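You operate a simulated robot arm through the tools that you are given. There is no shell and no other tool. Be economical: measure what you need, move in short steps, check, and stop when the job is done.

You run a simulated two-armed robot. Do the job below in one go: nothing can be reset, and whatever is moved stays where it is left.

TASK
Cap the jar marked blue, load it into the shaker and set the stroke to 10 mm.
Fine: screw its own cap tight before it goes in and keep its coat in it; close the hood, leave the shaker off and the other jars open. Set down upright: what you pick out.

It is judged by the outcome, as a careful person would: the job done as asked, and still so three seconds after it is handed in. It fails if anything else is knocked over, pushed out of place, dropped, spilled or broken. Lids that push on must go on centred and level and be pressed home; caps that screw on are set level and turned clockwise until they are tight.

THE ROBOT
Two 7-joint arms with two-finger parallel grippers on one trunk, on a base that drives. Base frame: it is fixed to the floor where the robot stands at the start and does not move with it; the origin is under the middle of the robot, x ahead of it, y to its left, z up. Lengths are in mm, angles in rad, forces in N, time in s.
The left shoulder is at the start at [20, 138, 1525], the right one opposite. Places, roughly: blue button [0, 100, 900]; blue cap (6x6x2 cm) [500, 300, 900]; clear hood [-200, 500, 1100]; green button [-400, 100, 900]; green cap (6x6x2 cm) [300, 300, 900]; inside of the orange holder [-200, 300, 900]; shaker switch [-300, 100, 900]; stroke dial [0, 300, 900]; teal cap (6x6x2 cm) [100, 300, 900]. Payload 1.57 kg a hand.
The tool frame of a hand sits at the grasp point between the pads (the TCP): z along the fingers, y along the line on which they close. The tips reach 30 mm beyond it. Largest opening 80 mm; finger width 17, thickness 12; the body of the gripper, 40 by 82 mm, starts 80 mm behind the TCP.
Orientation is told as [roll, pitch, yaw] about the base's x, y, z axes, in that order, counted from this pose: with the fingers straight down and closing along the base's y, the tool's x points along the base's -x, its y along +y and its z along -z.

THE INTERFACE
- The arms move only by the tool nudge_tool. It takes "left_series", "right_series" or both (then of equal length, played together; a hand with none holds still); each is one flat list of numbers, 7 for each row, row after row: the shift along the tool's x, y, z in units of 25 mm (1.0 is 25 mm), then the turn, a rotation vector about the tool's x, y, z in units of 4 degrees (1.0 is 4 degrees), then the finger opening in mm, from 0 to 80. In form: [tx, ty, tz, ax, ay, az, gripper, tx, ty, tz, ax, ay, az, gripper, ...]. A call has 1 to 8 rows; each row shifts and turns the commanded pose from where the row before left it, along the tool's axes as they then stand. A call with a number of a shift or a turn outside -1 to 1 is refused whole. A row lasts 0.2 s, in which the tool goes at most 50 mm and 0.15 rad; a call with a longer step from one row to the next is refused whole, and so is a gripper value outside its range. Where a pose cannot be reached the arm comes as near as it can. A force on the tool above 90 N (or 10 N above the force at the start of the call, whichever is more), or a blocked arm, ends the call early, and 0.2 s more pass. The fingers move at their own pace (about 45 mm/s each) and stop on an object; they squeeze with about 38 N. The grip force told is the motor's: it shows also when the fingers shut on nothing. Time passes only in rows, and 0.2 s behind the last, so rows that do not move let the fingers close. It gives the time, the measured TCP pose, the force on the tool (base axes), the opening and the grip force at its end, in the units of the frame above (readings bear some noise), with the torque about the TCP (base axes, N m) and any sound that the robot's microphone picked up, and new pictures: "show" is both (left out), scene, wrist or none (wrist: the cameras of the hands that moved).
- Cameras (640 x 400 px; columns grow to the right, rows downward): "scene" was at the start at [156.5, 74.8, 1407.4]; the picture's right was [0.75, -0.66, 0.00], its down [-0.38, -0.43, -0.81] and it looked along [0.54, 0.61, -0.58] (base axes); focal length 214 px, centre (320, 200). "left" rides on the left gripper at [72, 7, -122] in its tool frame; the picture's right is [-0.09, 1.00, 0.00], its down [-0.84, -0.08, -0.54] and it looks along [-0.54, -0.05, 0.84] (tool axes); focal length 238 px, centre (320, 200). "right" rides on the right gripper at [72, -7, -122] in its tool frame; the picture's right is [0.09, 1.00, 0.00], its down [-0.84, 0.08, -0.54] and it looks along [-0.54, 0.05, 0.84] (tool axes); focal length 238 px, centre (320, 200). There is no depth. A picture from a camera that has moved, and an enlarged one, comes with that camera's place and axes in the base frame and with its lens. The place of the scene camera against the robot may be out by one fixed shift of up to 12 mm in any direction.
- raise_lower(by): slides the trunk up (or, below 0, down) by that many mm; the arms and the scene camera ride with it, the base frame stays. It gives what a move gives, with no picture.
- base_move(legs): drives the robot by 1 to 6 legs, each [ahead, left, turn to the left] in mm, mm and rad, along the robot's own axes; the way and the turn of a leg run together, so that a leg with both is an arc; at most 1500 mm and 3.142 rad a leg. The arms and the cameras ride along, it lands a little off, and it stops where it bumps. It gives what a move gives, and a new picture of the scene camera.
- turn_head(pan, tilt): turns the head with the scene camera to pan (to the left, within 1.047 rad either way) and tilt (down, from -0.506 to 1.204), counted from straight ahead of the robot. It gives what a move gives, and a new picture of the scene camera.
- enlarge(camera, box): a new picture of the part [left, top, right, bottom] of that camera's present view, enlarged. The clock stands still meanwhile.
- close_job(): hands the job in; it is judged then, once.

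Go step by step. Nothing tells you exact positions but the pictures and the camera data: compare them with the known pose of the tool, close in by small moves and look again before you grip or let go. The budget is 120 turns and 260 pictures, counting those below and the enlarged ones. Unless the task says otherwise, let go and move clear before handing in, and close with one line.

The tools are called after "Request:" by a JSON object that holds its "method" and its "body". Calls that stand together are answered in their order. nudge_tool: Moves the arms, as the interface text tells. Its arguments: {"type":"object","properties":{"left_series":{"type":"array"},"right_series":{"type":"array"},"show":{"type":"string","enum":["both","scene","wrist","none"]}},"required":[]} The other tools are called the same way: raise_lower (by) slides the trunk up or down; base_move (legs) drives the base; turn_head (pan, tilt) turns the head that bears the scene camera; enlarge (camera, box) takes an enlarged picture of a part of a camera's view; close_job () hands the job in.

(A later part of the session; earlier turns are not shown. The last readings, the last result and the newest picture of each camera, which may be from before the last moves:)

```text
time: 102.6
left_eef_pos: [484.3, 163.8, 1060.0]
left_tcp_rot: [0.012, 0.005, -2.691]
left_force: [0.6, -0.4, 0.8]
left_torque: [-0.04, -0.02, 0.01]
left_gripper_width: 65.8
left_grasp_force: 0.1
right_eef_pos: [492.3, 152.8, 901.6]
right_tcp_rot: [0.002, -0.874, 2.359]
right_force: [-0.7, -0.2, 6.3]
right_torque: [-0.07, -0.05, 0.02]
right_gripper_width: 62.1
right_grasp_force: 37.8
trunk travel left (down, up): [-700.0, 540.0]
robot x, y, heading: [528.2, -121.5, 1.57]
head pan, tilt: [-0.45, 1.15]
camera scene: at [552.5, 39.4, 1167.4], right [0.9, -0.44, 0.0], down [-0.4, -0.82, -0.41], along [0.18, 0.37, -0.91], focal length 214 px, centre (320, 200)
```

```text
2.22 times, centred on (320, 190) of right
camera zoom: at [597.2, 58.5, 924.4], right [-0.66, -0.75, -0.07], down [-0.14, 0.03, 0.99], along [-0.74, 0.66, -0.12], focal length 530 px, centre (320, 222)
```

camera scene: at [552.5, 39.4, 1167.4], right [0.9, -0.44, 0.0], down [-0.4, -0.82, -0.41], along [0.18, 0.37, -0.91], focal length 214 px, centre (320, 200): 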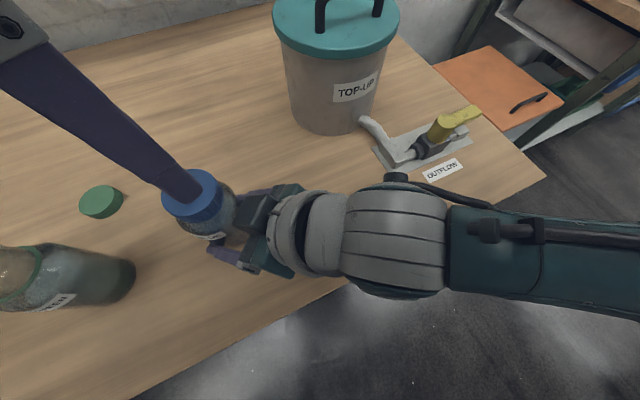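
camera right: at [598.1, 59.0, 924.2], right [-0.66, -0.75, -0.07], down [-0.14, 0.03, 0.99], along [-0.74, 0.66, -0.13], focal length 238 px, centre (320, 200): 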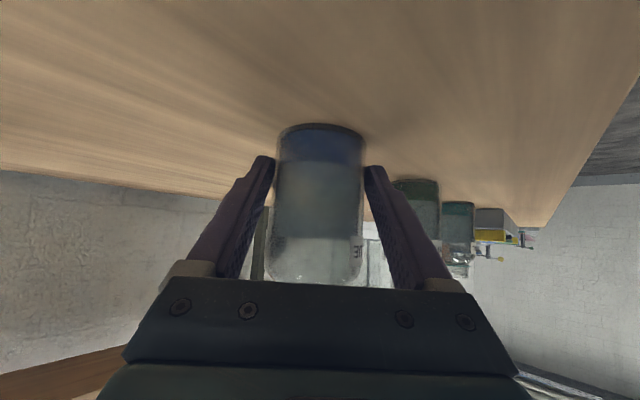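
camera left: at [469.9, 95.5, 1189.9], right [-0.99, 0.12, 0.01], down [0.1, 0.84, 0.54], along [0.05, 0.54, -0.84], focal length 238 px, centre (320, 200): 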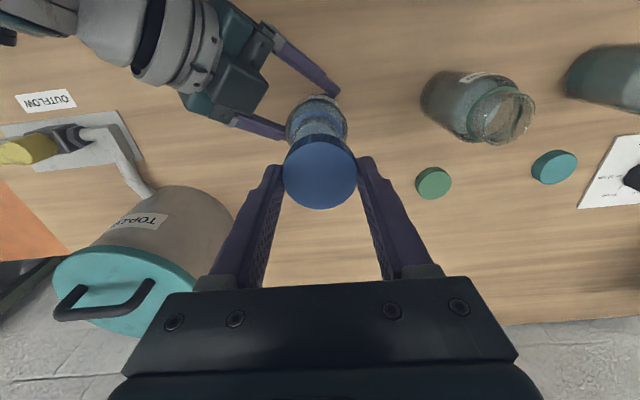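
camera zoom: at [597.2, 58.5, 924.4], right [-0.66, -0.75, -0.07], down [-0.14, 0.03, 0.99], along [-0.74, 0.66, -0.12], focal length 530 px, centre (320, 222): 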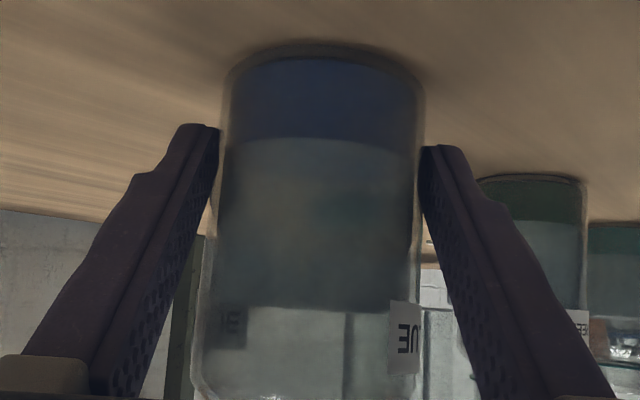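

The cap sits level on the jar. I'll unwind the left wrist for another bite.

Request:
{"method": "nudge_tool", "body": {"left_series": [0, 0, 0, 0, 0, -1, 66, 0, 0, 0, 0, 0, -1, 66, 0, 0, 0, 0, 0, -1, 66, 0, 0, 0, 0, 0, -1, 66, 0, 0, 0, 0, 0, -1, 66, 0, 0, 0, 0, 0, -1, 66, 0, 0, 0, 0, 0, -1, 66, 0, 0, 0, 0, 0, -1, 66], "show": "none"}}

Request:
{"method": "nudge_tool", "body": {"left_series": [0, 0, 0, 0, 0, -1, 66, 0, 0, 0, 0, 0, -1, 66, 0, 0, 0, 0, 0, -1, 66, 0, 0, 0, 0, 0, -1, 66, 0, 0, 0, 0, 0, -1, 66, 0, 0, 0, 0, 0, -1, 66, 0, 0, 0, 0, 0, -1, 66, 0, 0, 0, 0, 0, -1, 66], "show": "none"}}

Request:
{"method": "nudge_tool", "body": {"left_series": [0, 0, 0, 0, 0, -1, 66, 0, 0, 0, 0, 0, -1, 66, 0, 0, 0, 0, 0, -1, 66, 0, 0, 0, 0, 0, -1, 66, 0, 0, 0, 0, 0, -1, 66, 0, 0, 0, 0, 0, -1, 66, 0, 0, 0, 0, 0, -1, 66, 0, 0, 0, 0, 0, -1, 66], "show": "none"}}

Request:
{"method": "nudge_tool", "body": {"left_series": [0, 0, 0, 0, 0, -1, 66, 0, 0, 0, 0, 0, -1, 66, 0, 0, 0, 0, 0, -1, 66, 0, 0, 0, 0, 0, -1, 66, 0, 0, 0, 0, 0, -1, 66, 0, 0, 0, 0, 0, -1, 66, 0, 0, 0, 0, 0, -1, 66, 0, 0, 0, 0, 0, -1, 66], "show": "none"}}

Request:
{"method": "nudge_tool", "body": {"left_series": [0, 0, 0, 0, 0, -1, 66, 0, 0, 0, 0, 0, -1, 66, 0, 0, 0, 0, 0, -1, 66, 0, 0, 0, 0, 0, -1, 66, 0, 0, 0, 0, 0, -1, 66, 0, 0, 0, 0, 0, -1, 66, 0, 0, 0, 0, 0, -1, 66, 0, 0, 0, 0, 0, -1, 66], "show": "none"}}

Request:
{"method": "nudge_tool", "body": {"left_series": [0, 0, 0, 0, 0, -1, 66, 0, 0, 0, 0, 0, -1, 66, 0, 0, 0, 0, 0, -1, 66, 0, 0, 0, 0, 0, -1, 66, 0, 0, 0, 0, 0, -1, 66, 0, 0, 0, 0, 0, -1, 66, 0, 0, 0, 0, 0, -1, 66, 0, 0, 0, 0, 0, 0, 66], "show": "wrist"}}

Request:
{"method": "enlarge", "body": {"camera": "left", "box": [240, 80, 400, 220]}}

Request:
{"method": "enlarge", "body": {"camera": "scene", "box": [130, 140, 290, 260]}}

```text
time: 104.4
left_eef_pos: [484.9, 163.7, 1060.1]
left_tcp_rot: [0.014, -0.002, -2.133]
left_force: [0.0, 0.1, 0.0]
left_torque: [0.0, -0.01, 0.0]
left_gripper_width: 65.9
left_grasp_force: 0.1
right_eef_pos: [493.8, 153.1, 901.4]
right_tcp_rot: [0.003, -0.875, 2.358]
right_force: [-0.9, -0.4, 11.3]
right_torque: [-0.1, -0.09, 0.03]
right_gripper_width: 62.0
right_grasp_force: 37.9
trunk travel left (down, up): [-700.0, 540.0]
robot x, y, heading: [529.6, -122.0, 1.571]
head pan, tilt: [-0.45, 1.15]
```

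```text
time: 106.2
left_eef_pos: [484.5, 165.5, 1059.9]
left_tcp_rot: [0.011, -0.008, -1.574]
left_force: [-0.3, 0.0, -1.1]
left_torque: [0.02, -0.02, -0.03]
left_gripper_width: 66.0
left_grasp_force: 0.0
right_eef_pos: [492.6, 154.5, 901.0]
right_tcp_rot: [0.002, -0.874, 2.361]
right_force: [0.3, -1.8, 14.0]
right_torque: [-0.18, -0.13, -0.01]
right_gripper_width: 61.7
right_grasp_force: 38.1
trunk travel left (down, up): [-700.0, 540.0]
robot x, y, heading: [524.8, -120.7, 1.57]
head pan, tilt: [-0.45, 1.15]
```

```text
time: 108.0
left_eef_pos: [483.7, 164.6, 1060.0]
left_tcp_rot: [0.006, -0.013, -1.015]
left_force: [0.2, -0.3, 0.2]
left_torque: [0.0, -0.01, 0.03]
left_gripper_width: 66.0
left_grasp_force: 0.1
right_eef_pos: [492.5, 154.2, 900.3]
right_tcp_rot: [0.003, -0.873, 2.359]
right_force: [-0.4, -0.5, 12.6]
right_torque: [-0.18, -0.09, -0.01]
right_gripper_width: 62.0
right_grasp_force: 37.4
trunk travel left (down, up): [-700.0, 540.0]
robot x, y, heading: [526.7, -121.7, 1.571]
head pan, tilt: [-0.45, 1.15]
```

```text
time: 109.8
left_eef_pos: [484.0, 164.1, 1060.1]
left_tcp_rot: [-0.003, -0.015, -0.459]
left_force: [-0.4, 0.0, -0.2]
left_torque: [-0.03, 0.01, -0.02]
left_gripper_width: 65.9
left_grasp_force: 0.0
right_eef_pos: [493.2, 153.9, 901.5]
right_tcp_rot: [0.003, -0.874, 2.359]
right_force: [0.7, -0.1, 12.1]
right_torque: [-0.13, -0.06, -0.02]
right_gripper_width: 61.8
right_grasp_force: 37.8
trunk travel left (down, up): [-700.0, 540.0]
robot x, y, heading: [527.3, -124.3, 1.569]
head pan, tilt: [-0.45, 1.15]
```

```text
time: 111.6
left_eef_pos: [483.7, 163.7, 1059.9]
left_tcp_rot: [-0.01, -0.011, 0.1]
left_force: [-0.6, 0.1, -0.5]
left_torque: [0.01, 0.0, 0.0]
left_gripper_width: 65.8
left_grasp_force: 0.1
right_eef_pos: [493.1, 154.3, 902.7]
right_tcp_rot: [0.003, -0.876, 2.36]
right_force: [-0.9, 0.2, 10.5]
right_torque: [-0.09, -0.07, 0.0]
right_gripper_width: 62.0
right_grasp_force: 38.0
trunk travel left (down, up): [-700.0, 540.0]
robot x, y, heading: [527.1, -123.8, 1.571]
head pan, tilt: [-0.45, 1.15]
```

```text
time: 113.4
left_eef_pos: [482.9, 164.9, 1060.5]
left_tcp_rot: [-0.015, -0.004, 0.59]
left_force: [-0.1, -0.3, -0.5]
left_torque: [0.02, 0.0, 0.0]
left_gripper_width: 65.9
left_grasp_force: 0.0
right_eef_pos: [492.9, 153.1, 900.9]
right_tcp_rot: [0.002, -0.875, 2.36]
right_force: [0.5, 0.6, 9.0]
right_torque: [-0.08, -0.11, 0.02]
right_gripper_width: 62.0
right_grasp_force: 37.7
trunk travel left (down, up): [-700.0, 540.0]
robot x, y, heading: [524.6, -122.0, 1.567]
head pan, tilt: [-0.45, 1.15]
camera left: at [420.5, 129.9, 1180.3], right [-0.48, 0.88, -0.01], down [0.73, 0.41, 0.55], along [0.49, 0.25, -0.84], focal length 238 px, centre (320, 200)
```

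left: 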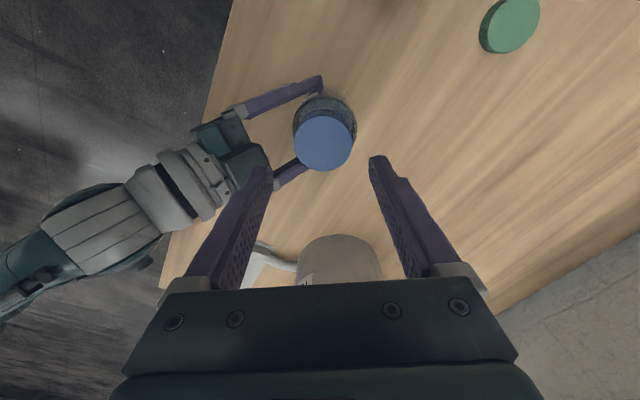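

```text
2.86 times, centred on (320, 150) of left
camera zoom: at [420.5, 129.9, 1180.3], right [-0.48, 0.88, -0.01], down [0.73, 0.41, 0.55], along [0.49, 0.25, -0.84], focal length 681 px, centre (320, 343)
```

zoom: 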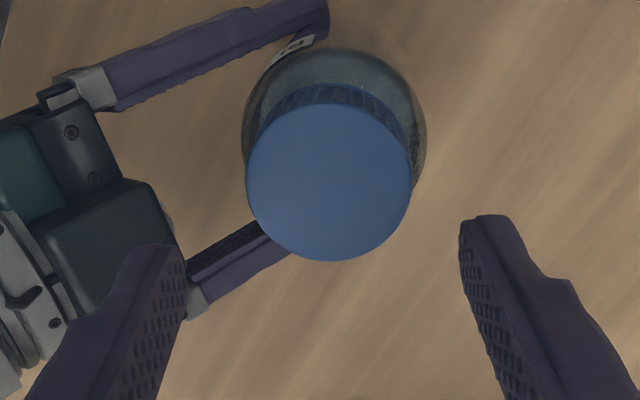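

```text
3.33 times, centred on (210, 200) of scene
camera zoom: at [552.6, 39.5, 1167.4], right [0.9, -0.44, 0.0], down [-0.4, -0.82, -0.41], along [0.18, 0.37, -0.91], focal length 715 px, centre (687, 200)
```

zoom: 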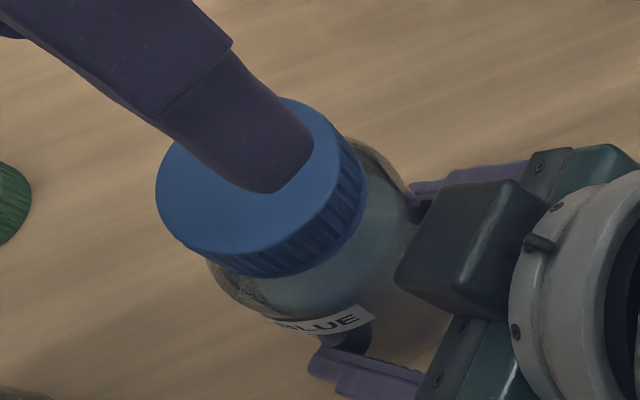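

The cap centre is at about (484.5, 164). I'll correct the slight tilt, come down around the cap, grip and continue turning.

Request:
{"method": "nudge_tool", "body": {"left_series": [-0.02, -0.04, 0, -0.215, 0.06, 0, 70, 0, 0, 0.8, 0, 0, 0, 70, 0, 0, 0.8, 0, 0, 0, 70, 0, 0, 0.8, 0, 0, 0, 70, 0, 0, 0.08, 0, 0, 0, 70, 0, 0, 0, 0, 0, 0, 70], "show": "none"}}

Request:
{"method": "nudge_tool", "body": {"left_series": [0, 0, 0, 0, 0, 0, 50, 0, 0, 0, 0, 0, 0, 40, 0, 0, 0, 0, 0, 0, 40, 0, 0, 0, 0, 0, 0, 40], "show": "wrist"}}

Request:
{"method": "enlarge", "body": {"camera": "left", "box": [240, 110, 400, 250]}}

```text
time: 114.8
left_eef_pos: [486.4, 163.9, 998.0]
left_tcp_rot: [0.001, 0.001, 0.588]
left_force: [0.7, 0.1, 0.1]
left_torque: [-0.01, -0.03, 0.0]
left_gripper_width: 70.1
left_grasp_force: 0.1
right_eef_pos: [493.4, 152.8, 901.0]
right_tcp_rot: [0.004, -0.875, 2.36]
right_force: [-0.3, 1.8, 7.8]
right_torque: [-0.09, -0.07, -0.03]
right_gripper_width: 61.8
right_grasp_force: 38.2
trunk travel left (down, up): [-700.0, 540.0]
robot x, y, heading: [530.0, -125.6, 1.573]
head pan, tilt: [-0.45, 1.15]
```

```text
time: 115.8
left_eef_pos: [484.4, 166.2, 998.1]
left_tcp_rot: [0.008, 0.0, 0.592]
left_force: [-8.8, 12.2, -1.8]
left_torque: [0.68, 0.36, -0.05]
left_gripper_width: 51.3
left_grasp_force: 37.9
right_eef_pos: [492.5, 153.7, 901.7]
right_tcp_rot: [0.002, -0.872, 2.357]
right_force: [8.4, -11.1, 13.5]
right_torque: [0.55, 0.46, 0.01]
right_gripper_width: 61.7
right_grasp_force: 38.4
trunk travel left (down, up): [-700.0, 540.0]
robot x, y, heading: [529.9, -122.1, 1.572]
head pan, tilt: [-0.45, 1.15]
camera left: at [422.8, 130.0, 1119.0], right [-0.48, 0.88, 0.01], down [0.74, 0.4, 0.54], along [0.47, 0.26, -0.84], focal length 238 px, centre (320, 200)
```

left: 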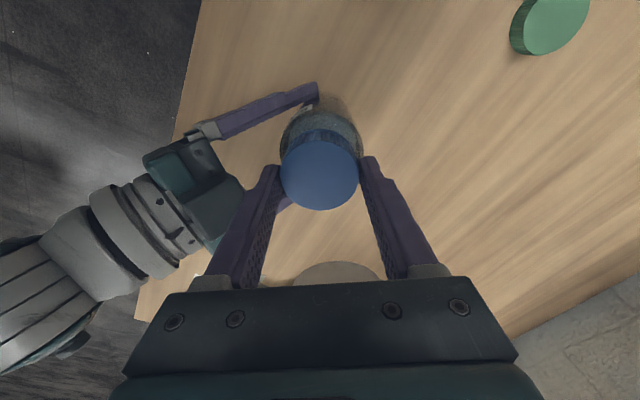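

```text
2.86 times, centred on (320, 180) of left
camera zoom: at [422.8, 130.0, 1119.0], right [-0.48, 0.88, 0.01], down [0.74, 0.4, 0.54], along [0.47, 0.26, -0.84], focal length 681 px, centre (320, 257)
```

zoom: 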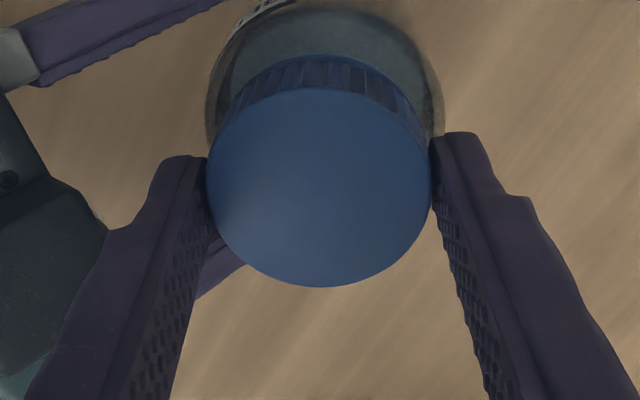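

Request:
{"method": "nudge_tool", "body": {"left_series": [0, 0.04, 0, 0, 0, 0, 40, 0, 0, 0.01, 0, 0, 1, 40, 0, 0, 0, 0, 0, 1, 40, 0, 0, 0.01, 0, 0, 1, 40, 0, 0, 0, 0, 0, 1, 40, 0, 0, 0.01, 0, 0, 1, 40, 0, 0, 0, 0, 0, 1, 40, 0, 0, 0.01, 0, 0, 1, 40], "show": "none"}}

Request:
{"method": "nudge_tool", "body": {"left_series": [0, 0, 0.01, 0, 0, 1, 40, 0, 0, 0.01, 0, 0, 1, 40, 0, 0, 0, 0, 0, 1, 40, 0, 0, 0.01, 0, 0, 1, 40, 0, 0, 0, 0, 0, 1, 40, 0, 0, 0.01, 0, 0, 1, 40, 0, 0, 0, 0, 0, 1, 40, 0, 0, 0.01, 0, 0, 1, 40], "show": "none"}}

Request:
{"method": "enlarge", "body": {"camera": "scene", "box": [130, 140, 290, 260]}}

```text
time: 117.6
left_eef_pos: [487.1, 162.5, 998.0]
left_tcp_rot: [-0.004, -0.004, 0.095]
left_force: [8.4, -7.1, 3.0]
left_torque: [-0.2, -0.14, 0.49]
left_gripper_width: 48.6
left_grasp_force: 37.9
right_eef_pos: [493.9, 152.4, 900.0]
right_tcp_rot: [0.0, -0.873, 2.36]
right_force: [-7.9, 8.5, 0.1]
right_torque: [-0.54, -0.83, -0.46]
right_gripper_width: 62.0
right_grasp_force: 38.0
trunk travel left (down, up): [-700.0, 540.0]
robot x, y, heading: [524.3, -126.3, 1.574]
head pan, tilt: [-0.45, 1.15]
```

```text
time: 119.4
left_eef_pos: [485.4, 163.9, 995.2]
left_tcp_rot: [0.001, 0.001, -0.461]
left_force: [-5.8, -3.4, 2.7]
left_torque: [-0.29, 0.53, 0.38]
left_gripper_width: 48.2
left_grasp_force: 38.0
right_eef_pos: [494.3, 153.6, 899.5]
right_tcp_rot: [-0.003, -0.873, 2.361]
right_force: [6.9, 4.6, 0.3]
right_torque: [-0.05, -0.09, -0.47]
right_gripper_width: 62.3
right_grasp_force: 37.7
trunk travel left (down, up): [-700.0, 540.0]
robot x, y, heading: [527.9, -126.5, 1.568]
head pan, tilt: [-0.45, 1.15]
```

```text
3.33 times, centred on (210, 200) of scene
camera zoom: at [552.8, 39.3, 1167.4], right [0.9, -0.44, 0.0], down [-0.4, -0.82, -0.41], along [0.18, 0.37, -0.91], focal length 715 px, centre (687, 200)
```

zoom: 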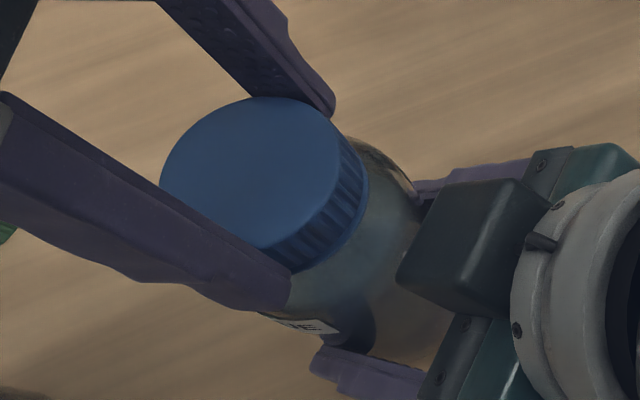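

Torque has risen to about 0.45 N m and the jar begins to slip in the right hand, so the cap is coming tight. One more step to confirm.

Request:
{"method": "nudge_tool", "body": {"left_series": [0, 0, 0, 0, 0, 1, 40, 0, 0, 0, 0, 0, 1, 40, 0, 0, 0, 0, 0, 1, 40, 0, 0, 0, 0, 0, 1, 40, 0, 0, 0, 0, 0, 1, 40, 0, 0, 0, 0, 0, 1, 40], "show": "none"}}

Request:
{"method": "enlarge", "body": {"camera": "scene", "box": [130, 140, 290, 260]}}

Request:
{"method": "enlarge", "body": {"camera": "right", "box": [220, 100, 420, 280]}}

Request:
{"method": "enlarge", "body": {"camera": "left", "box": [240, 80, 400, 220]}}

```text
time: 120.8
left_eef_pos: [485.2, 165.4, 995.3]
left_tcp_rot: [-0.001, 0.003, -0.879]
left_force: [-10.9, -5.1, 3.9]
left_torque: [-0.15, 0.49, 0.75]
left_gripper_width: 49.1
left_grasp_force: 38.5
right_eef_pos: [495.1, 153.3, 901.8]
right_tcp_rot: [-0.001, -0.873, 2.362]
right_force: [11.7, 4.9, 0.0]
right_torque: [-0.25, 0.39, -0.94]
right_gripper_width: 63.1
right_grasp_force: 37.7
trunk travel left (down, up): [-700.0, 540.0]
robot x, y, heading: [530.4, -123.8, 1.571]
head pan, tilt: [-0.45, 1.15]
```

```text
3.33 times, centred on (210, 200) of scene
camera zoom: at [552.8, 39.5, 1167.5], right [0.9, -0.44, 0.0], down [-0.4, -0.82, -0.41], along [0.18, 0.37, -0.91], focal length 715 px, centre (687, 200)
```

zoom: 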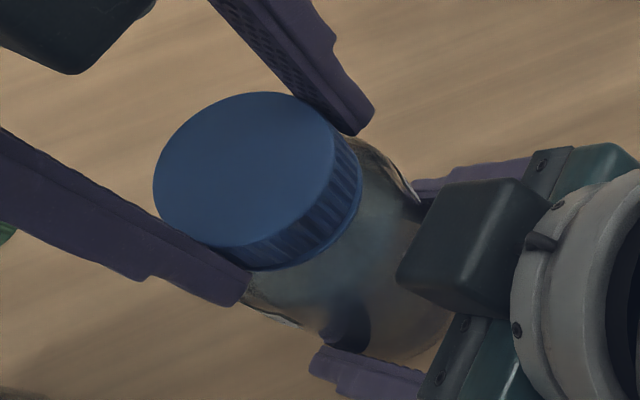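

```text
2.22 times, centred on (320, 190) of right
camera zoom: at [598.3, 58.8, 924.2], right [-0.66, -0.75, -0.07], down [-0.14, 0.03, 0.99], along [-0.74, 0.66, -0.13], focal length 530 px, centre (320, 222)
```

zoom: 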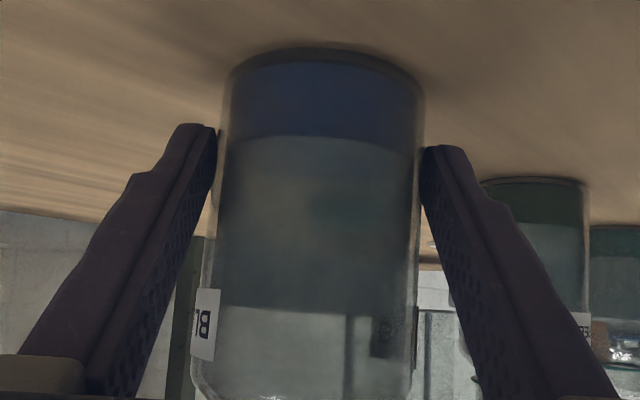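

```text
2.86 times, centred on (320, 150) of left
camera zoom: at [445.6, 223.6, 1117.3], right [0.82, 0.57, 0.0], down [0.48, -0.69, 0.54], along [0.3, -0.45, -0.84], focal length 681 px, centre (320, 343)
```

zoom: 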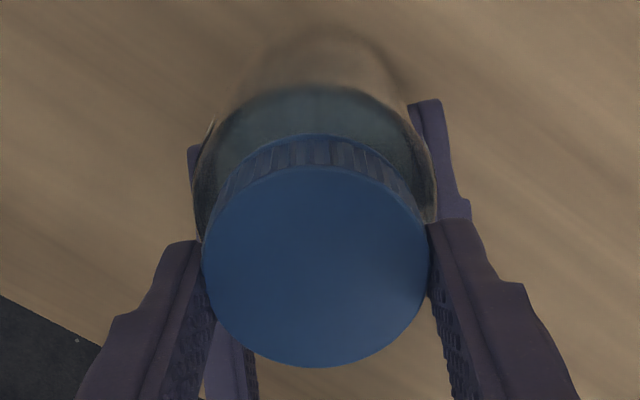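

The torque now reaches 0.75–0.9 N m and the jar turns with the cap, so the cap is tight. The left hand keeps hold of the cap; I'll open the right hand and draw it straight back.

Request:
{"method": "nudge_tool", "body": {"right_series": [0, 0, 0, 0, 0, 0, 72, 0, 0, 0, 0, 0, 0, 80, 0, 0, 0, 0, 0, 0, 80, 0.32, 0, -0.38, 0, 0, 0, 80, 0.64, 0, -0.77, 0, 0, 0, 80, 0.64, 0, -0.77, 0, 0, 0, 80, 0.64, 0, -0.77, 0, 0, 0, 80, 0, 0, 0, 0, 0, 0, 80], "show": "scene"}}

Request:
{"method": "enlarge", "body": {"camera": "scene", "box": [130, 140, 290, 260]}}

```text
time: 122.6
left_eef_pos: [486.4, 164.8, 997.0]
left_tcp_rot: [0.002, 0.001, -0.878]
left_force: [1.3, 1.0, 1.3]
left_torque: [0.0, -0.35, 0.04]
left_gripper_width: 49.0
left_grasp_force: 38.5
right_eef_pos: [554.6, 91.6, 901.7]
right_tcp_rot: [-0.001, -0.873, 2.359]
right_force: [0.4, 0.4, 0.9]
right_torque: [0.0, 0.02, -0.03]
right_gripper_width: 80.1
right_grasp_force: 0.0
trunk travel left (down, up): [-700.0, 540.0]
robot x, y, heading: [528.4, -120.2, 1.568]
head pan, tilt: [-0.45, 1.15]
camera scene: at [552.9, 39.3, 1167.4], right [0.9, -0.44, 0.0], down [-0.4, -0.82, -0.41], along [0.18, 0.37, -0.91], focal length 214 px, centre (320, 200)
```

scene: 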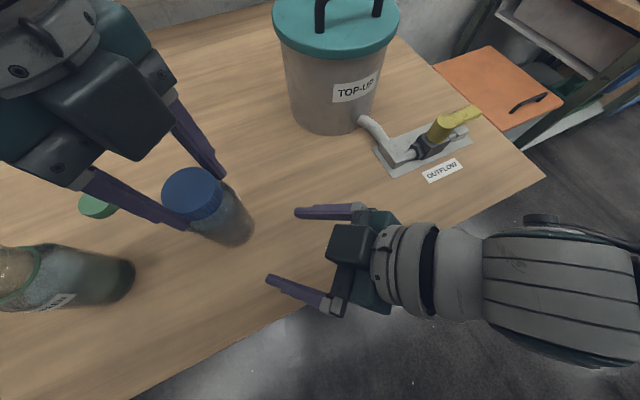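

```text
3.33 times, centred on (210, 200) of scene
camera zoom: at [552.9, 39.3, 1167.4], right [0.9, -0.44, 0.0], down [-0.4, -0.82, -0.41], along [0.18, 0.37, -0.91], focal length 715 px, centre (687, 200)
```

zoom: 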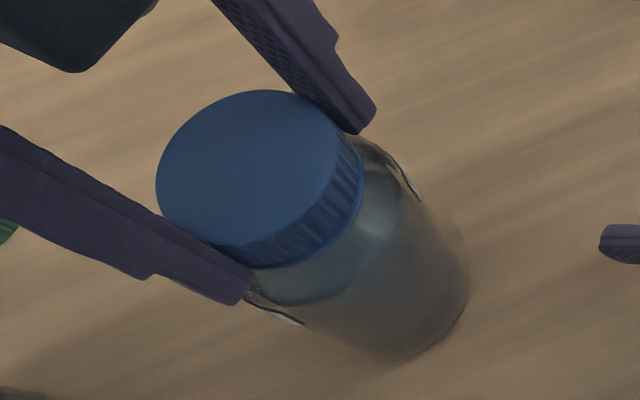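

The jar stands upright, capped, in the left hand. I'll lift everything straight up with the trunk, then look at the jar.

Request:
{"method": "raise_lower", "body": {"by": 200}}

Request:
{"method": "turn_head", "body": {"pan": 0.0, "tilt": 0.9}}

```text
time: 124.8
left_eef_pos: [485.4, 163.7, 1196.7]
left_tcp_rot: [0.001, 0.001, -0.877]
left_force: [-0.1, 0.6, -3.8]
left_torque: [0.03, -0.02, 0.03]
left_gripper_width: 48.3
left_grasp_force: 38.0
right_eef_pos: [554.9, 90.4, 1100.7]
right_tcp_rot: [0.003, -0.874, 2.359]
right_force: [-0.2, -0.8, -0.3]
right_torque: [0.02, 0.03, 0.0]
right_gripper_width: 80.0
right_grasp_force: 0.0
trunk travel left (down, up): [-900.0, 340.0]
robot x, y, heading: [529.6, -122.6, 1.569]
head pan, tilt: [-0.45, 1.15]
```

```text
time: 125.7
left_eef_pos: [486.0, 164.3, 1195.7]
left_tcp_rot: [0.0, 0.003, -0.877]
left_force: [-0.2, -0.2, -3.2]
left_torque: [0.0, 0.0, 0.01]
left_gripper_width: 48.5
left_grasp_force: 37.7
right_eef_pos: [554.2, 92.2, 1101.7]
right_tcp_rot: [0.003, -0.872, 2.359]
right_force: [0.7, 0.2, 0.9]
right_torque: [0.01, 0.0, -0.01]
right_gripper_width: 80.1
right_grasp_force: 0.1
trunk travel left (down, up): [-900.0, 340.0]
robot x, y, heading: [526.6, -128.6, 1.566]
head pan, tilt: [0.0, 0.901]
camera scene: at [526.8, 60.9, 1384.2], right [1.0, 0.0, 0.0], down [0.0, -0.78, -0.62], along [0.0, 0.62, -0.78], focal length 214 px, centre (320, 200)
```

scene: 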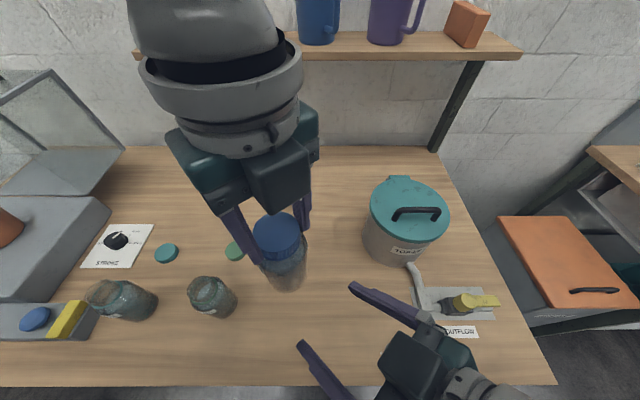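

The jar hangs upright from its cap. I'll move the right hand aside and untilt it while the left wrist unwinds.

Request:
{"method": "nudge_tool", "body": {"left_series": [0, 0, 0, 0, 0, -1, 40, 0, 0, 0, 0, 0, -1, 40, 0, 0, 0, 0, 0, -1, 40, 0, 0, 0, 0, 0, -1, 40, 0, 0, 0, 0, 0, -1, 40, 0, 0, 0, 0, 0, -1, 40, 0, 0, 0, 0, 0, -1, 40, 0, 0, 0, 0, 0, -1, 40], "right_series": [0.42, -0.77, -0.51, 0, 0, 0, 80, 0.42, -0.77, -0.51, 0, 0, 0, 80, 0.42, -0.77, -0.51, 0, 0, 0, 80, 0.42, -0.77, -0.51, 0, 0, 0, 80, 0.42, -0.77, -0.51, 0, 0, 0, 80, 0, 0, 0, 0, 1, 0, 80, 0, 0, 0, 0, 1, 0, 80, 0, 0, 0, 0, 1, 0, 80], "show": "none"}}

Request:
{"method": "nudge_tool", "body": {"left_series": [0, 0, 0, 0, 0, -1, 40, 0, 0, 0, 0, 0, -1, 40, 0, 0, 0, 0, 0, -1, 40, 0, 0, 0, 0, 0, -1, 40, 0, 0, 0, 0, 0, -1, 40, 0, 0, 0, 0, 0, -1, 40, 0, 0, 0, 0, 0, -1, 40, 0, 0, 0, 0, 0, -1, 40], "right_series": [0, 0, 0, 0, 1, 0, 80, 0, 0, 0, 0, 1, 0, 80, 0, 0, 0, 0, 1, 0, 80, 0, 0, 0, 0, 1, 0, 80, 0, 0, 0, 0, 1, 0, 80, 0, 0, 0, 0, 1, 0, 80, 0, 0, 0, 0, 1, 0, 80, 0, 0, 0, 0, 1, 0, 80], "show": "none"}}

Request:
{"method": "nudge_tool", "body": {"left_series": [0, 0, 0, 0, 0, -1, 40, 0, 0, 0, 0, 0, -1, 40, 0, 0, 0, 0, 0, -1, 40, 0, 0, 0, 0, 0, -1, 40, 0, 0, 0, 0, 0, -1, 40, 0, 0, 0, 0, 0, -1, 40, 0, 0, 0, 0, 0, -1, 40, 0, 0, 0, 0, 0, -1, 40], "right_series": [0, 0, 0, 0, 1, 0, 80, 0, 0, 0, 0, 0.5, 1, 80, 0, 0, 0, 0, 0, 1, 80, 0, 0, 0, 0, 0, 1, 80, 0, 0, 0, 0, 0, 1, 80, 0, 0, 0, 0, 0, 1, 80, 0, 0, 0, 0, 0, 1, 80, 0, 0, 0, 0, 0, 1, 80], "show": "none"}}

Request:
{"method": "nudge_tool", "body": {"left_series": [0, 0, 0, 0, 0, -1, 40, 0, 0, 0, 0, 0, -1, 40, 0, 0, 0, 0, 0, -1, 40, 0, 0, 0, 0, 0, -1, 40, 0, 0, 0, 0, 0, -1, 40, 0, 0, 0, 0, 0, -1, 40, 0, 0, 0, 0, 0, -1, 40, 0, 0, 0, 0, 0, -1, 40], "right_series": [0, 0, 0, 0, 0, 1, 80, 0, 0, 0, 0, 0, 1, 80, 0, 0, 0, 0, 0, 1, 80, 0, 0, 0, 0, 0, 1, 80, 0, 0, 0, 0, 0, 0.3, 80, 0, 0, 0, 0, 0, 0, 80, 0, 0, 0, 0, 0, 0, 80, 0, 0, 0, 0, 0, 0, 80], "show": "scene"}}

```text
time: 127.5
left_eef_pos: [485.5, 164.4, 1196.3]
left_tcp_rot: [0.001, 0.002, -0.318]
left_force: [0.4, 1.3, -3.1]
left_torque: [-0.01, -0.02, -0.01]
left_gripper_width: 48.5
left_grasp_force: 37.8
right_eef_pos: [680.8, 100.6, 1102.2]
right_tcp_rot: [0.002, -0.662, 2.357]
right_force: [0.9, 0.7, -0.3]
right_torque: [-0.01, 0.0, 0.01]
right_gripper_width: 80.0
right_grasp_force: 0.0
trunk travel left (down, up): [-900.0, 340.0]
robot x, y, heading: [531.9, -126.0, 1.571]
head pan, tilt: [0.0, 0.901]
```

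```text
time: 129.3
left_eef_pos: [485.3, 164.4, 1196.1]
left_tcp_rot: [0.0, 0.001, 0.241]
left_force: [0.4, 0.4, -3.4]
left_torque: [0.03, -0.06, -0.02]
left_gripper_width: 48.2
left_grasp_force: 37.9
right_eef_pos: [681.5, 102.1, 1102.1]
right_tcp_rot: [0.002, -0.104, 2.362]
right_force: [0.8, -0.3, 0.0]
right_torque: [-0.02, 0.02, 0.04]
right_gripper_width: 79.8
right_grasp_force: 0.0
trunk travel left (down, up): [-900.0, 340.0]
robot x, y, heading: [526.9, -126.1, 1.57]
head pan, tilt: [0.0, 0.901]
```

```text
time: 131.1
left_eef_pos: [485.6, 163.1, 1196.0]
left_tcp_rot: [0.004, 0.0, 0.799]
left_force: [0.5, -0.6, -3.2]
left_torque: [0.02, -0.02, -0.03]
left_gripper_width: 48.0
left_grasp_force: 38.1
right_eef_pos: [682.1, 100.9, 1102.9]
right_tcp_rot: [0.001, 0.001, 1.87]
right_force: [-0.3, -0.4, -0.1]
right_torque: [-0.02, -0.04, -0.02]
right_gripper_width: 80.0
right_grasp_force: 0.1
trunk travel left (down, up): [-900.0, 340.0]
robot x, y, heading: [529.1, -124.3, 1.571]
head pan, tilt: [0.0, 0.901]
```

```text
time: 132.9
left_eef_pos: [485.5, 163.9, 1196.7]
left_tcp_rot: [0.002, 0.001, 1.359]
left_force: [-0.6, -0.6, -2.9]
left_torque: [0.03, -0.01, -0.01]
left_gripper_width: 48.0
left_grasp_force: 38.1
right_eef_pos: [681.3, 101.1, 1102.7]
right_tcp_rot: [0.001, 0.001, 1.572]
right_force: [0.1, -0.6, -0.4]
right_torque: [-0.01, -0.01, -0.01]
right_gripper_width: 79.9
right_grasp_force: 0.1
trunk travel left (down, up): [-900.0, 340.0]
robot x, y, heading: [525.0, -123.7, 1.567]
head pan, tilt: [0.0, 0.901]
camera scene: at [526.8, 60.9, 1384.2], right [1.0, 0.0, 0.0], down [0.0, -0.78, -0.62], along [0.0, 0.62, -0.78], focal length 214 px, centre (320, 200)
```

scene: 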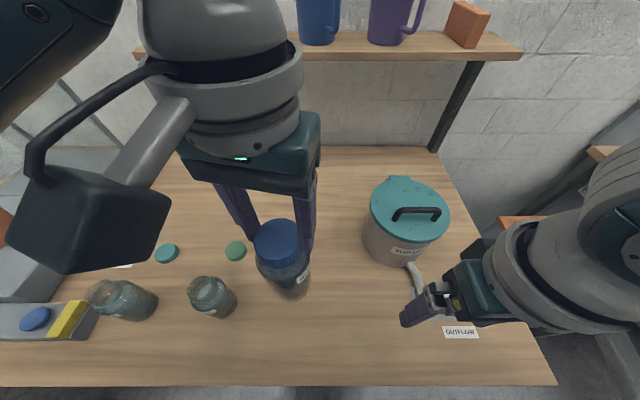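

Both hands are clear. I'll drive sideways to the shaker, keeping back from the table.

Request:
{"method": "base_move", "body": {"legs": [[0, 660, 0]]}}

Request:
{"method": "turn_head", "body": {"pan": 0.3, "tilt": 0.8}}

```text
time: 136.5
left_eef_pos: [-163.7, 166.8, 1195.9]
left_tcp_rot: [0.0, -0.002, 1.353]
left_force: [0.1, 0.1, -3.0]
left_torque: [0.02, -0.01, 0.0]
left_gripper_width: 48.0
left_grasp_force: 38.2
right_eef_pos: [32.8, 103.5, 1102.2]
right_tcp_rot: [0.002, 0.003, 1.567]
right_force: [-0.4, -0.3, -1.1]
right_torque: [0.03, 0.0, 0.01]
right_gripper_width: 79.9
right_grasp_force: 0.2
trunk travel left (down, up): [-900.0, 340.0]
robot x, y, heading: [-119.3, -121.4, 1.563]
head pan, tilt: [0.0, 0.901]
camera scene: at [-121.3, 63.4, 1384.2], right [1.0, -0.01, 0.0], down [-0.01, -0.78, -0.62], along [0.0, 0.62, -0.78], focal length 214 px, centre (320, 200)
```

scene: 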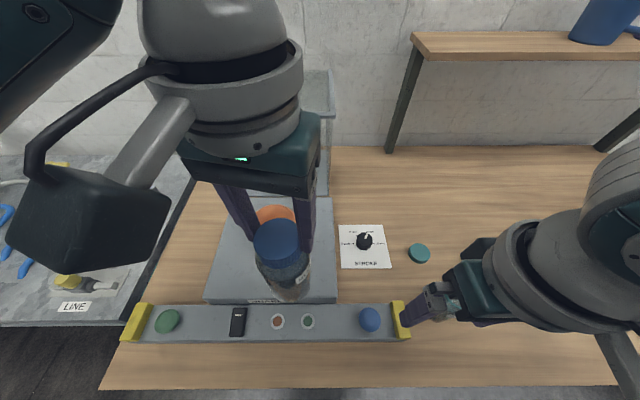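

```text
time: 137.3
left_eef_pos: [-162.0, 165.8, 1195.6]
left_tcp_rot: [0.001, 0.002, 1.35]
left_force: [0.3, 0.7, -3.9]
left_torque: [0.02, 0.01, -0.04]
left_gripper_width: 47.9
left_grasp_force: 38.0
right_eef_pos: [33.4, 102.8, 1102.2]
right_tcp_rot: [0.002, 0.002, 1.565]
right_force: [0.1, 0.0, -0.3]
right_torque: [-0.01, 0.03, 0.02]
right_gripper_width: 79.9
right_grasp_force: 0.0
trunk travel left (down, up): [-900.0, 340.0]
robot x, y, heading: [-118.7, -123.6, 1.564]
head pan, tilt: [0.3, 0.799]
camera scene: at [-145.1, 65.2, 1392.1], right [0.96, 0.29, 0.0], down [0.21, -0.69, -0.7], along [-0.2, 0.67, -0.72], focal length 214 px, centre (320, 200)
```

scene: 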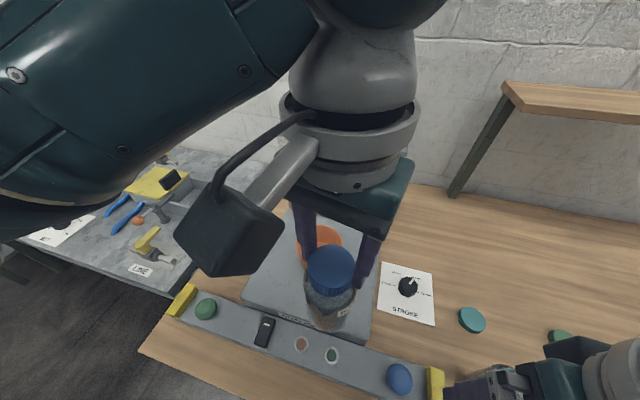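

Request:
{"method": "enlarge", "body": {"camera": "left", "box": [0, 0, 640, 400]}}

```text
1.00 times, centred on (320, 200) of left (not enlarged: the box is as wide or as high as the picture)
camera zoom: at [-183.0, 97.2, 1317.2], right [-0.95, 0.31, 0.0], down [0.26, 0.8, 0.54], along [0.17, 0.52, -0.84], focal length 238 px, centre (320, 200)
```

zoom: 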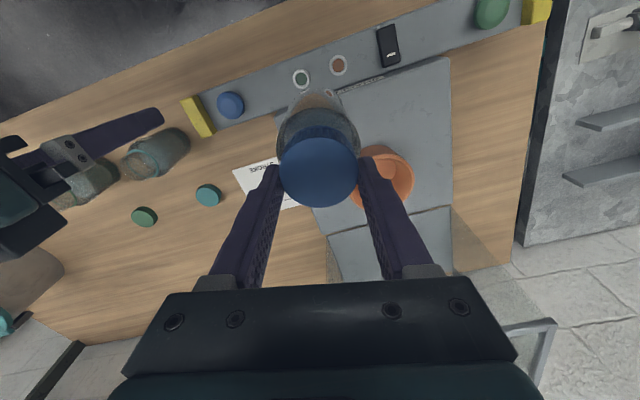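

The orange holder's rim is at about (-225, 300, 980). I'll drive so that the jar comes above it; its bottom is at about 1060.

Request:
{"method": "base_move", "body": {"legs": [[90, 55, 0]]}}

Request:
{"method": "enlarge", "body": {"camera": "left", "box": [0, 0, 640, 400]}}

```text
time: 138.5
left_eef_pos: [-214.7, 254.6, 1196.8]
left_tcp_rot: [0.001, 0.001, 1.354]
left_force: [0.4, 1.2, -3.1]
left_torque: [0.03, 0.0, -0.01]
left_gripper_width: 47.8
left_grasp_force: 37.3
right_eef_pos: [-18.9, 191.5, 1102.9]
right_tcp_rot: [0.0, 0.001, 1.566]
right_force: [0.1, -0.1, 0.4]
right_torque: [0.01, 0.0, -0.01]
right_gripper_width: 80.0
right_grasp_force: 0.0
trunk travel left (down, up): [-900.0, 340.0]
robot x, y, heading: [-172.6, -33.3, 1.565]
head pan, tilt: [0.3, 0.799]
camera scene: at [-198.1, 154.2, 1392.1], right [0.96, 0.29, 0.0], down [0.21, -0.69, -0.7], along [-0.2, 0.67, -0.72], focal length 214 px, centre (320, 200)
```

scene: 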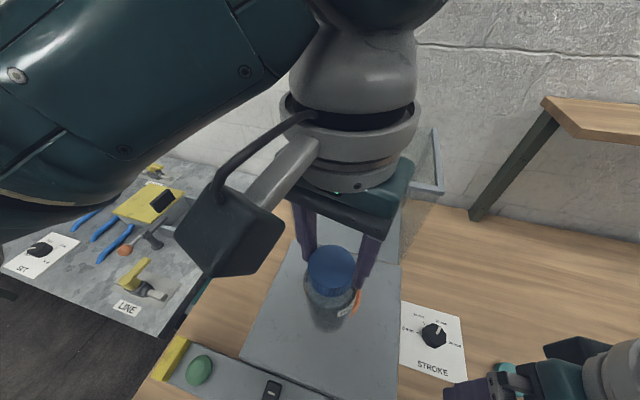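

```text
1.00 times, centred on (320, 200) of left (not enlarged: the box is as wide or as high as the picture)
camera zoom: at [-236.0, 186.1, 1317.1], right [-0.95, 0.31, 0.0], down [0.26, 0.8, 0.54], along [0.17, 0.52, -0.84], focal length 238 px, centre (320, 200)
```

zoom: 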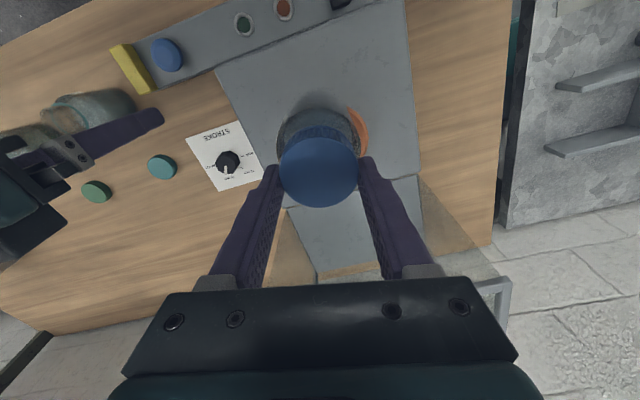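

The jar hides the holder, so I'll shift the hand aside for two clean views of it.

Request:
{"method": "nudge_tool", "body": {"left_series": [-0.2, -0.98, 0, 0, 0, 0, 40, -0.2, -0.98, 0, 0, 0, 0, 40, -0.2, -0.98, 0, 0, 0, 0, 40, 0, 0, 0, 0, 0, 0, 40], "show": "none"}}

Request:
{"method": "enlarge", "body": {"camera": "left", "box": [300, 40, 500, 200]}}

Request:
{"method": "nudge_tool", "body": {"left_series": [0.8, 0.2, 0, 0, 0, 0, 40, 0.8, 0.2, 0, 0, 0, 0, 40, 0.8, 0.2, 0, 0, 0, 0, 40, 0, 0, 0, 0, 0, 0, 40], "show": "none"}}

Request:
{"method": "enlarge", "body": {"camera": "left", "box": [300, 60, 500, 220]}}

```text
time: 139.5
left_eef_pos: [-139.8, 253.7, 1197.2]
left_tcp_rot: [0.002, 0.001, 1.352]
left_force: [0.6, -0.9, -3.3]
left_torque: [0.01, 0.02, 0.03]
left_gripper_width: 47.9
left_grasp_force: 37.4
right_eef_pos: [-20.0, 192.4, 1102.4]
right_tcp_rot: [0.002, 0.002, 1.567]
right_force: [0.0, 0.0, -0.1]
right_torque: [-0.02, 0.03, -0.02]
right_gripper_width: 79.9
right_grasp_force: 0.0
trunk travel left (down, up): [-900.0, 340.0]
robot x, y, heading: [-171.4, -29.5, 1.563]
head pan, tilt: [0.3, 0.799]
```

```text
2.50 times, centred on (400, 120) of left
camera zoom: at [-160.3, 184.5, 1318.1], right [-0.95, 0.31, 0.0], down [0.26, 0.8, 0.54], along [0.17, 0.52, -0.84], focal length 596 px, centre (120, 400)
```

zoom: 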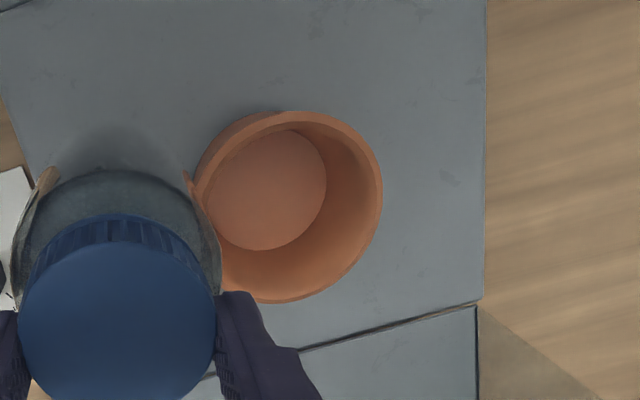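

```text
time: 140.5
left_eef_pos: [-171.6, 203.3, 1194.9]
left_tcp_rot: [0.009, 0.005, 1.373]
left_force: [-0.5, 0.3, -2.5]
left_torque: [-0.02, 0.01, 0.01]
left_gripper_width: 47.6
left_grasp_force: 38.0
right_eef_pos: [-20.0, 191.7, 1103.2]
right_tcp_rot: [0.001, 0.002, 1.569]
right_force: [-1.3, -0.1, -0.3]
right_torque: [0.01, 0.01, 0.0]
right_gripper_width: 79.9
right_grasp_force: 0.0
trunk travel left (down, up): [-900.0, 340.0]
robot x, y, heading: [-174.7, -32.1, 1.565]
head pan, tilt: [0.3, 0.799]
```

```text
2.50 times, centred on (400, 140) of left
camera zoom: at [-189.9, 133.7, 1316.2], right [-0.96, 0.29, 0.01], down [0.25, 0.81, 0.54], along [0.15, 0.52, -0.84], focal length 596 px, centre (120, 350)
```

zoom: 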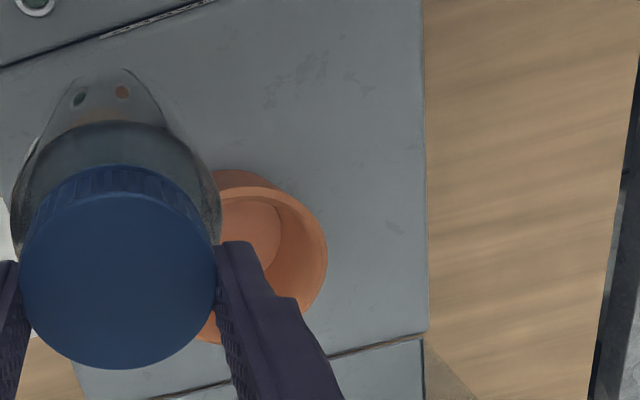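

Holder axis is at about (-222, 304), rim z about 973, floor about 915. It is wide enough for the jar. I'll bring the base in and then the hand over it.

Request:
{"method": "base_move", "body": {"legs": [[42, 40, 0]]}}

Request:
{"method": "nudge_tool", "body": {"left_series": [0, 0, 0, 0, 0, 0, 40], "show": "wrist"}}

```text
time: 141.4
left_eef_pos: [-211.2, 243.7, 1194.1]
left_tcp_rot: [0.006, 0.007, 1.372]
left_force: [-0.9, -0.3, -4.1]
left_torque: [0.02, 0.0, -0.02]
left_gripper_width: 48.1
left_grasp_force: 38.1
right_eef_pos: [-58.5, 235.0, 1102.3]
right_tcp_rot: [0.001, 0.0, 1.569]
right_force: [-0.1, -0.1, -0.3]
right_torque: [-0.01, -0.01, -0.01]
right_gripper_width: 80.1
right_grasp_force: 0.0
trunk travel left (down, up): [-900.0, 340.0]
robot x, y, heading: [-215.4, 9.7, 1.562]
head pan, tilt: [0.3, 0.799]
camera scene: at [-237.5, 195.7, 1391.8], right [0.96, 0.29, 0.0], down [0.21, -0.69, -0.69], along [-0.2, 0.66, -0.72], focal length 214 px, centre (320, 200)
```

scene: 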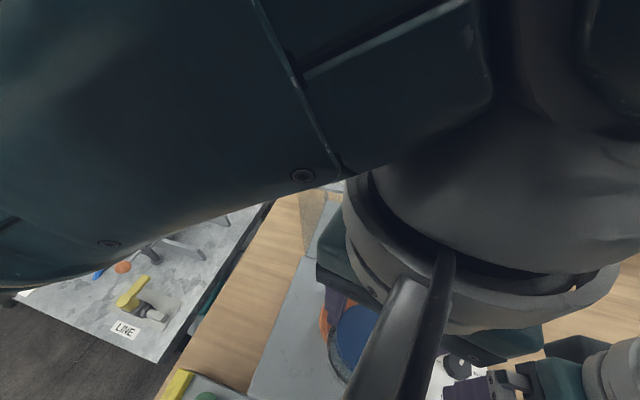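

```text
time: 141.8
left_eef_pos: [-210.7, 243.5, 1194.1]
left_tcp_rot: [0.007, 0.008, 1.372]
left_force: [-0.2, 0.0, -3.7]
left_torque: [0.02, -0.03, 0.03]
left_gripper_width: 47.8
left_grasp_force: 38.2
right_eef_pos: [-58.7, 232.3, 1101.9]
right_tcp_rot: [0.001, 0.003, 1.567]
right_force: [1.4, 0.4, 0.3]
right_torque: [0.03, 0.03, -0.01]
right_gripper_width: 80.3
right_grasp_force: 0.1
trunk travel left (down, up): [-900.0, 340.0]
robot x, y, heading: [-212.3, 10.1, 1.566]
head pan, tilt: [0.3, 0.799]
camera left: at [-229.1, 175.2, 1315.9], right [-0.96, 0.29, 0.01], down [0.25, 0.81, 0.53], along [0.15, 0.51, -0.84], focal length 238 px, centre (320, 200)
```

left: 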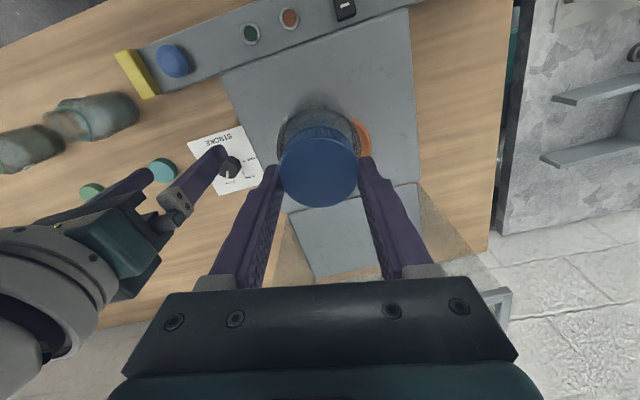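

Request:
{"method": "nudge_tool", "body": {"left_series": [-0.76, 0.3, 0, 0.1, -0.1, 0, 40, -0.76, 0.3, 0, 0, 0, 0, 40, -0.76, 0.31, 0, 0, 0, 0, 40, 0, 0, 0, 0, 0, 0, 40], "show": "none"}}

Request:
{"method": "turn_head", "body": {"pan": -0.5, "tilt": 0.9}}

Request:
{"method": "enlarge", "body": {"camera": "left", "box": [200, 60, 440, 240]}}

```text
time: 142.8
left_eef_pos: [-220.8, 303.6, 1193.2]
left_tcp_rot: [0.001, -0.002, 1.371]
left_force: [-0.2, -0.3, -2.9]
left_torque: [0.02, -0.01, 0.0]
left_gripper_width: 47.8
left_grasp_force: 37.8
right_eef_pos: [-59.0, 234.5, 1102.1]
right_tcp_rot: [0.001, 0.002, 1.567]
right_force: [0.3, 0.2, 0.5]
right_torque: [0.0, 0.01, 0.0]
right_gripper_width: 80.0
right_grasp_force: 0.0
trunk travel left (down, up): [-900.0, 340.0]
robot x, y, heading: [-212.9, 11.6, 1.566]
head pan, tilt: [0.3, 0.799]
```

```text
time: 143.9
left_eef_pos: [-221.5, 303.2, 1193.3]
left_tcp_rot: [-0.001, 0.0, 1.371]
left_force: [0.1, -0.6, -3.6]
left_torque: [0.01, 0.03, 0.0]
left_gripper_width: 47.6
left_grasp_force: 37.8
right_eef_pos: [-58.0, 234.0, 1101.7]
right_tcp_rot: [0.001, 0.0, 1.567]
right_force: [-0.1, 0.3, 0.2]
right_torque: [0.0, 0.01, -0.01]
right_gripper_width: 80.1
right_grasp_force: 0.0
trunk travel left (down, up): [-900.0, 340.0]
robot x, y, heading: [-213.4, 11.0, 1.568]
head pan, tilt: [-0.499, 0.901]
camera scene: at [-177.6, 184.8, 1384.2], right [0.88, -0.48, 0.0], down [-0.38, -0.69, -0.62], along [0.3, 0.54, -0.78], focal length 214 px, centre (320, 200)
```

scene: 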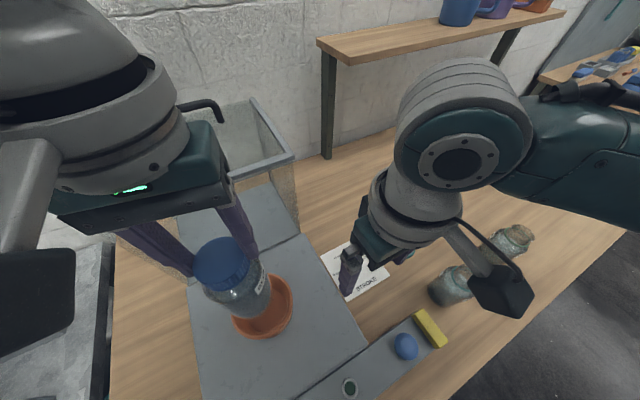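

```text
2.22 times, centred on (320, 150) of left
camera zoom: at [-240.5, 233.9, 1314.3], right [-0.96, 0.29, 0.0], down [0.24, 0.8, 0.54], along [0.16, 0.52, -0.84], focal length 530 px, centre (320, 311)
```

zoom: 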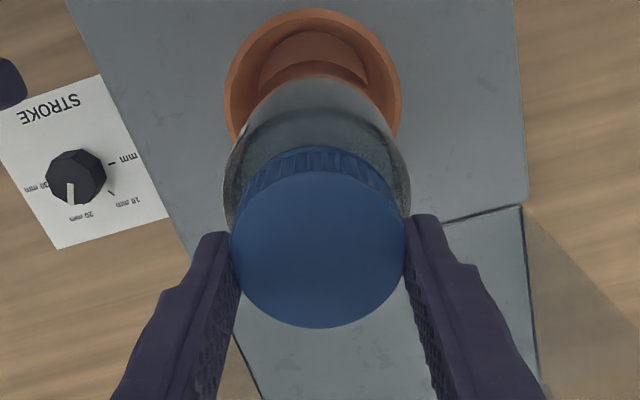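

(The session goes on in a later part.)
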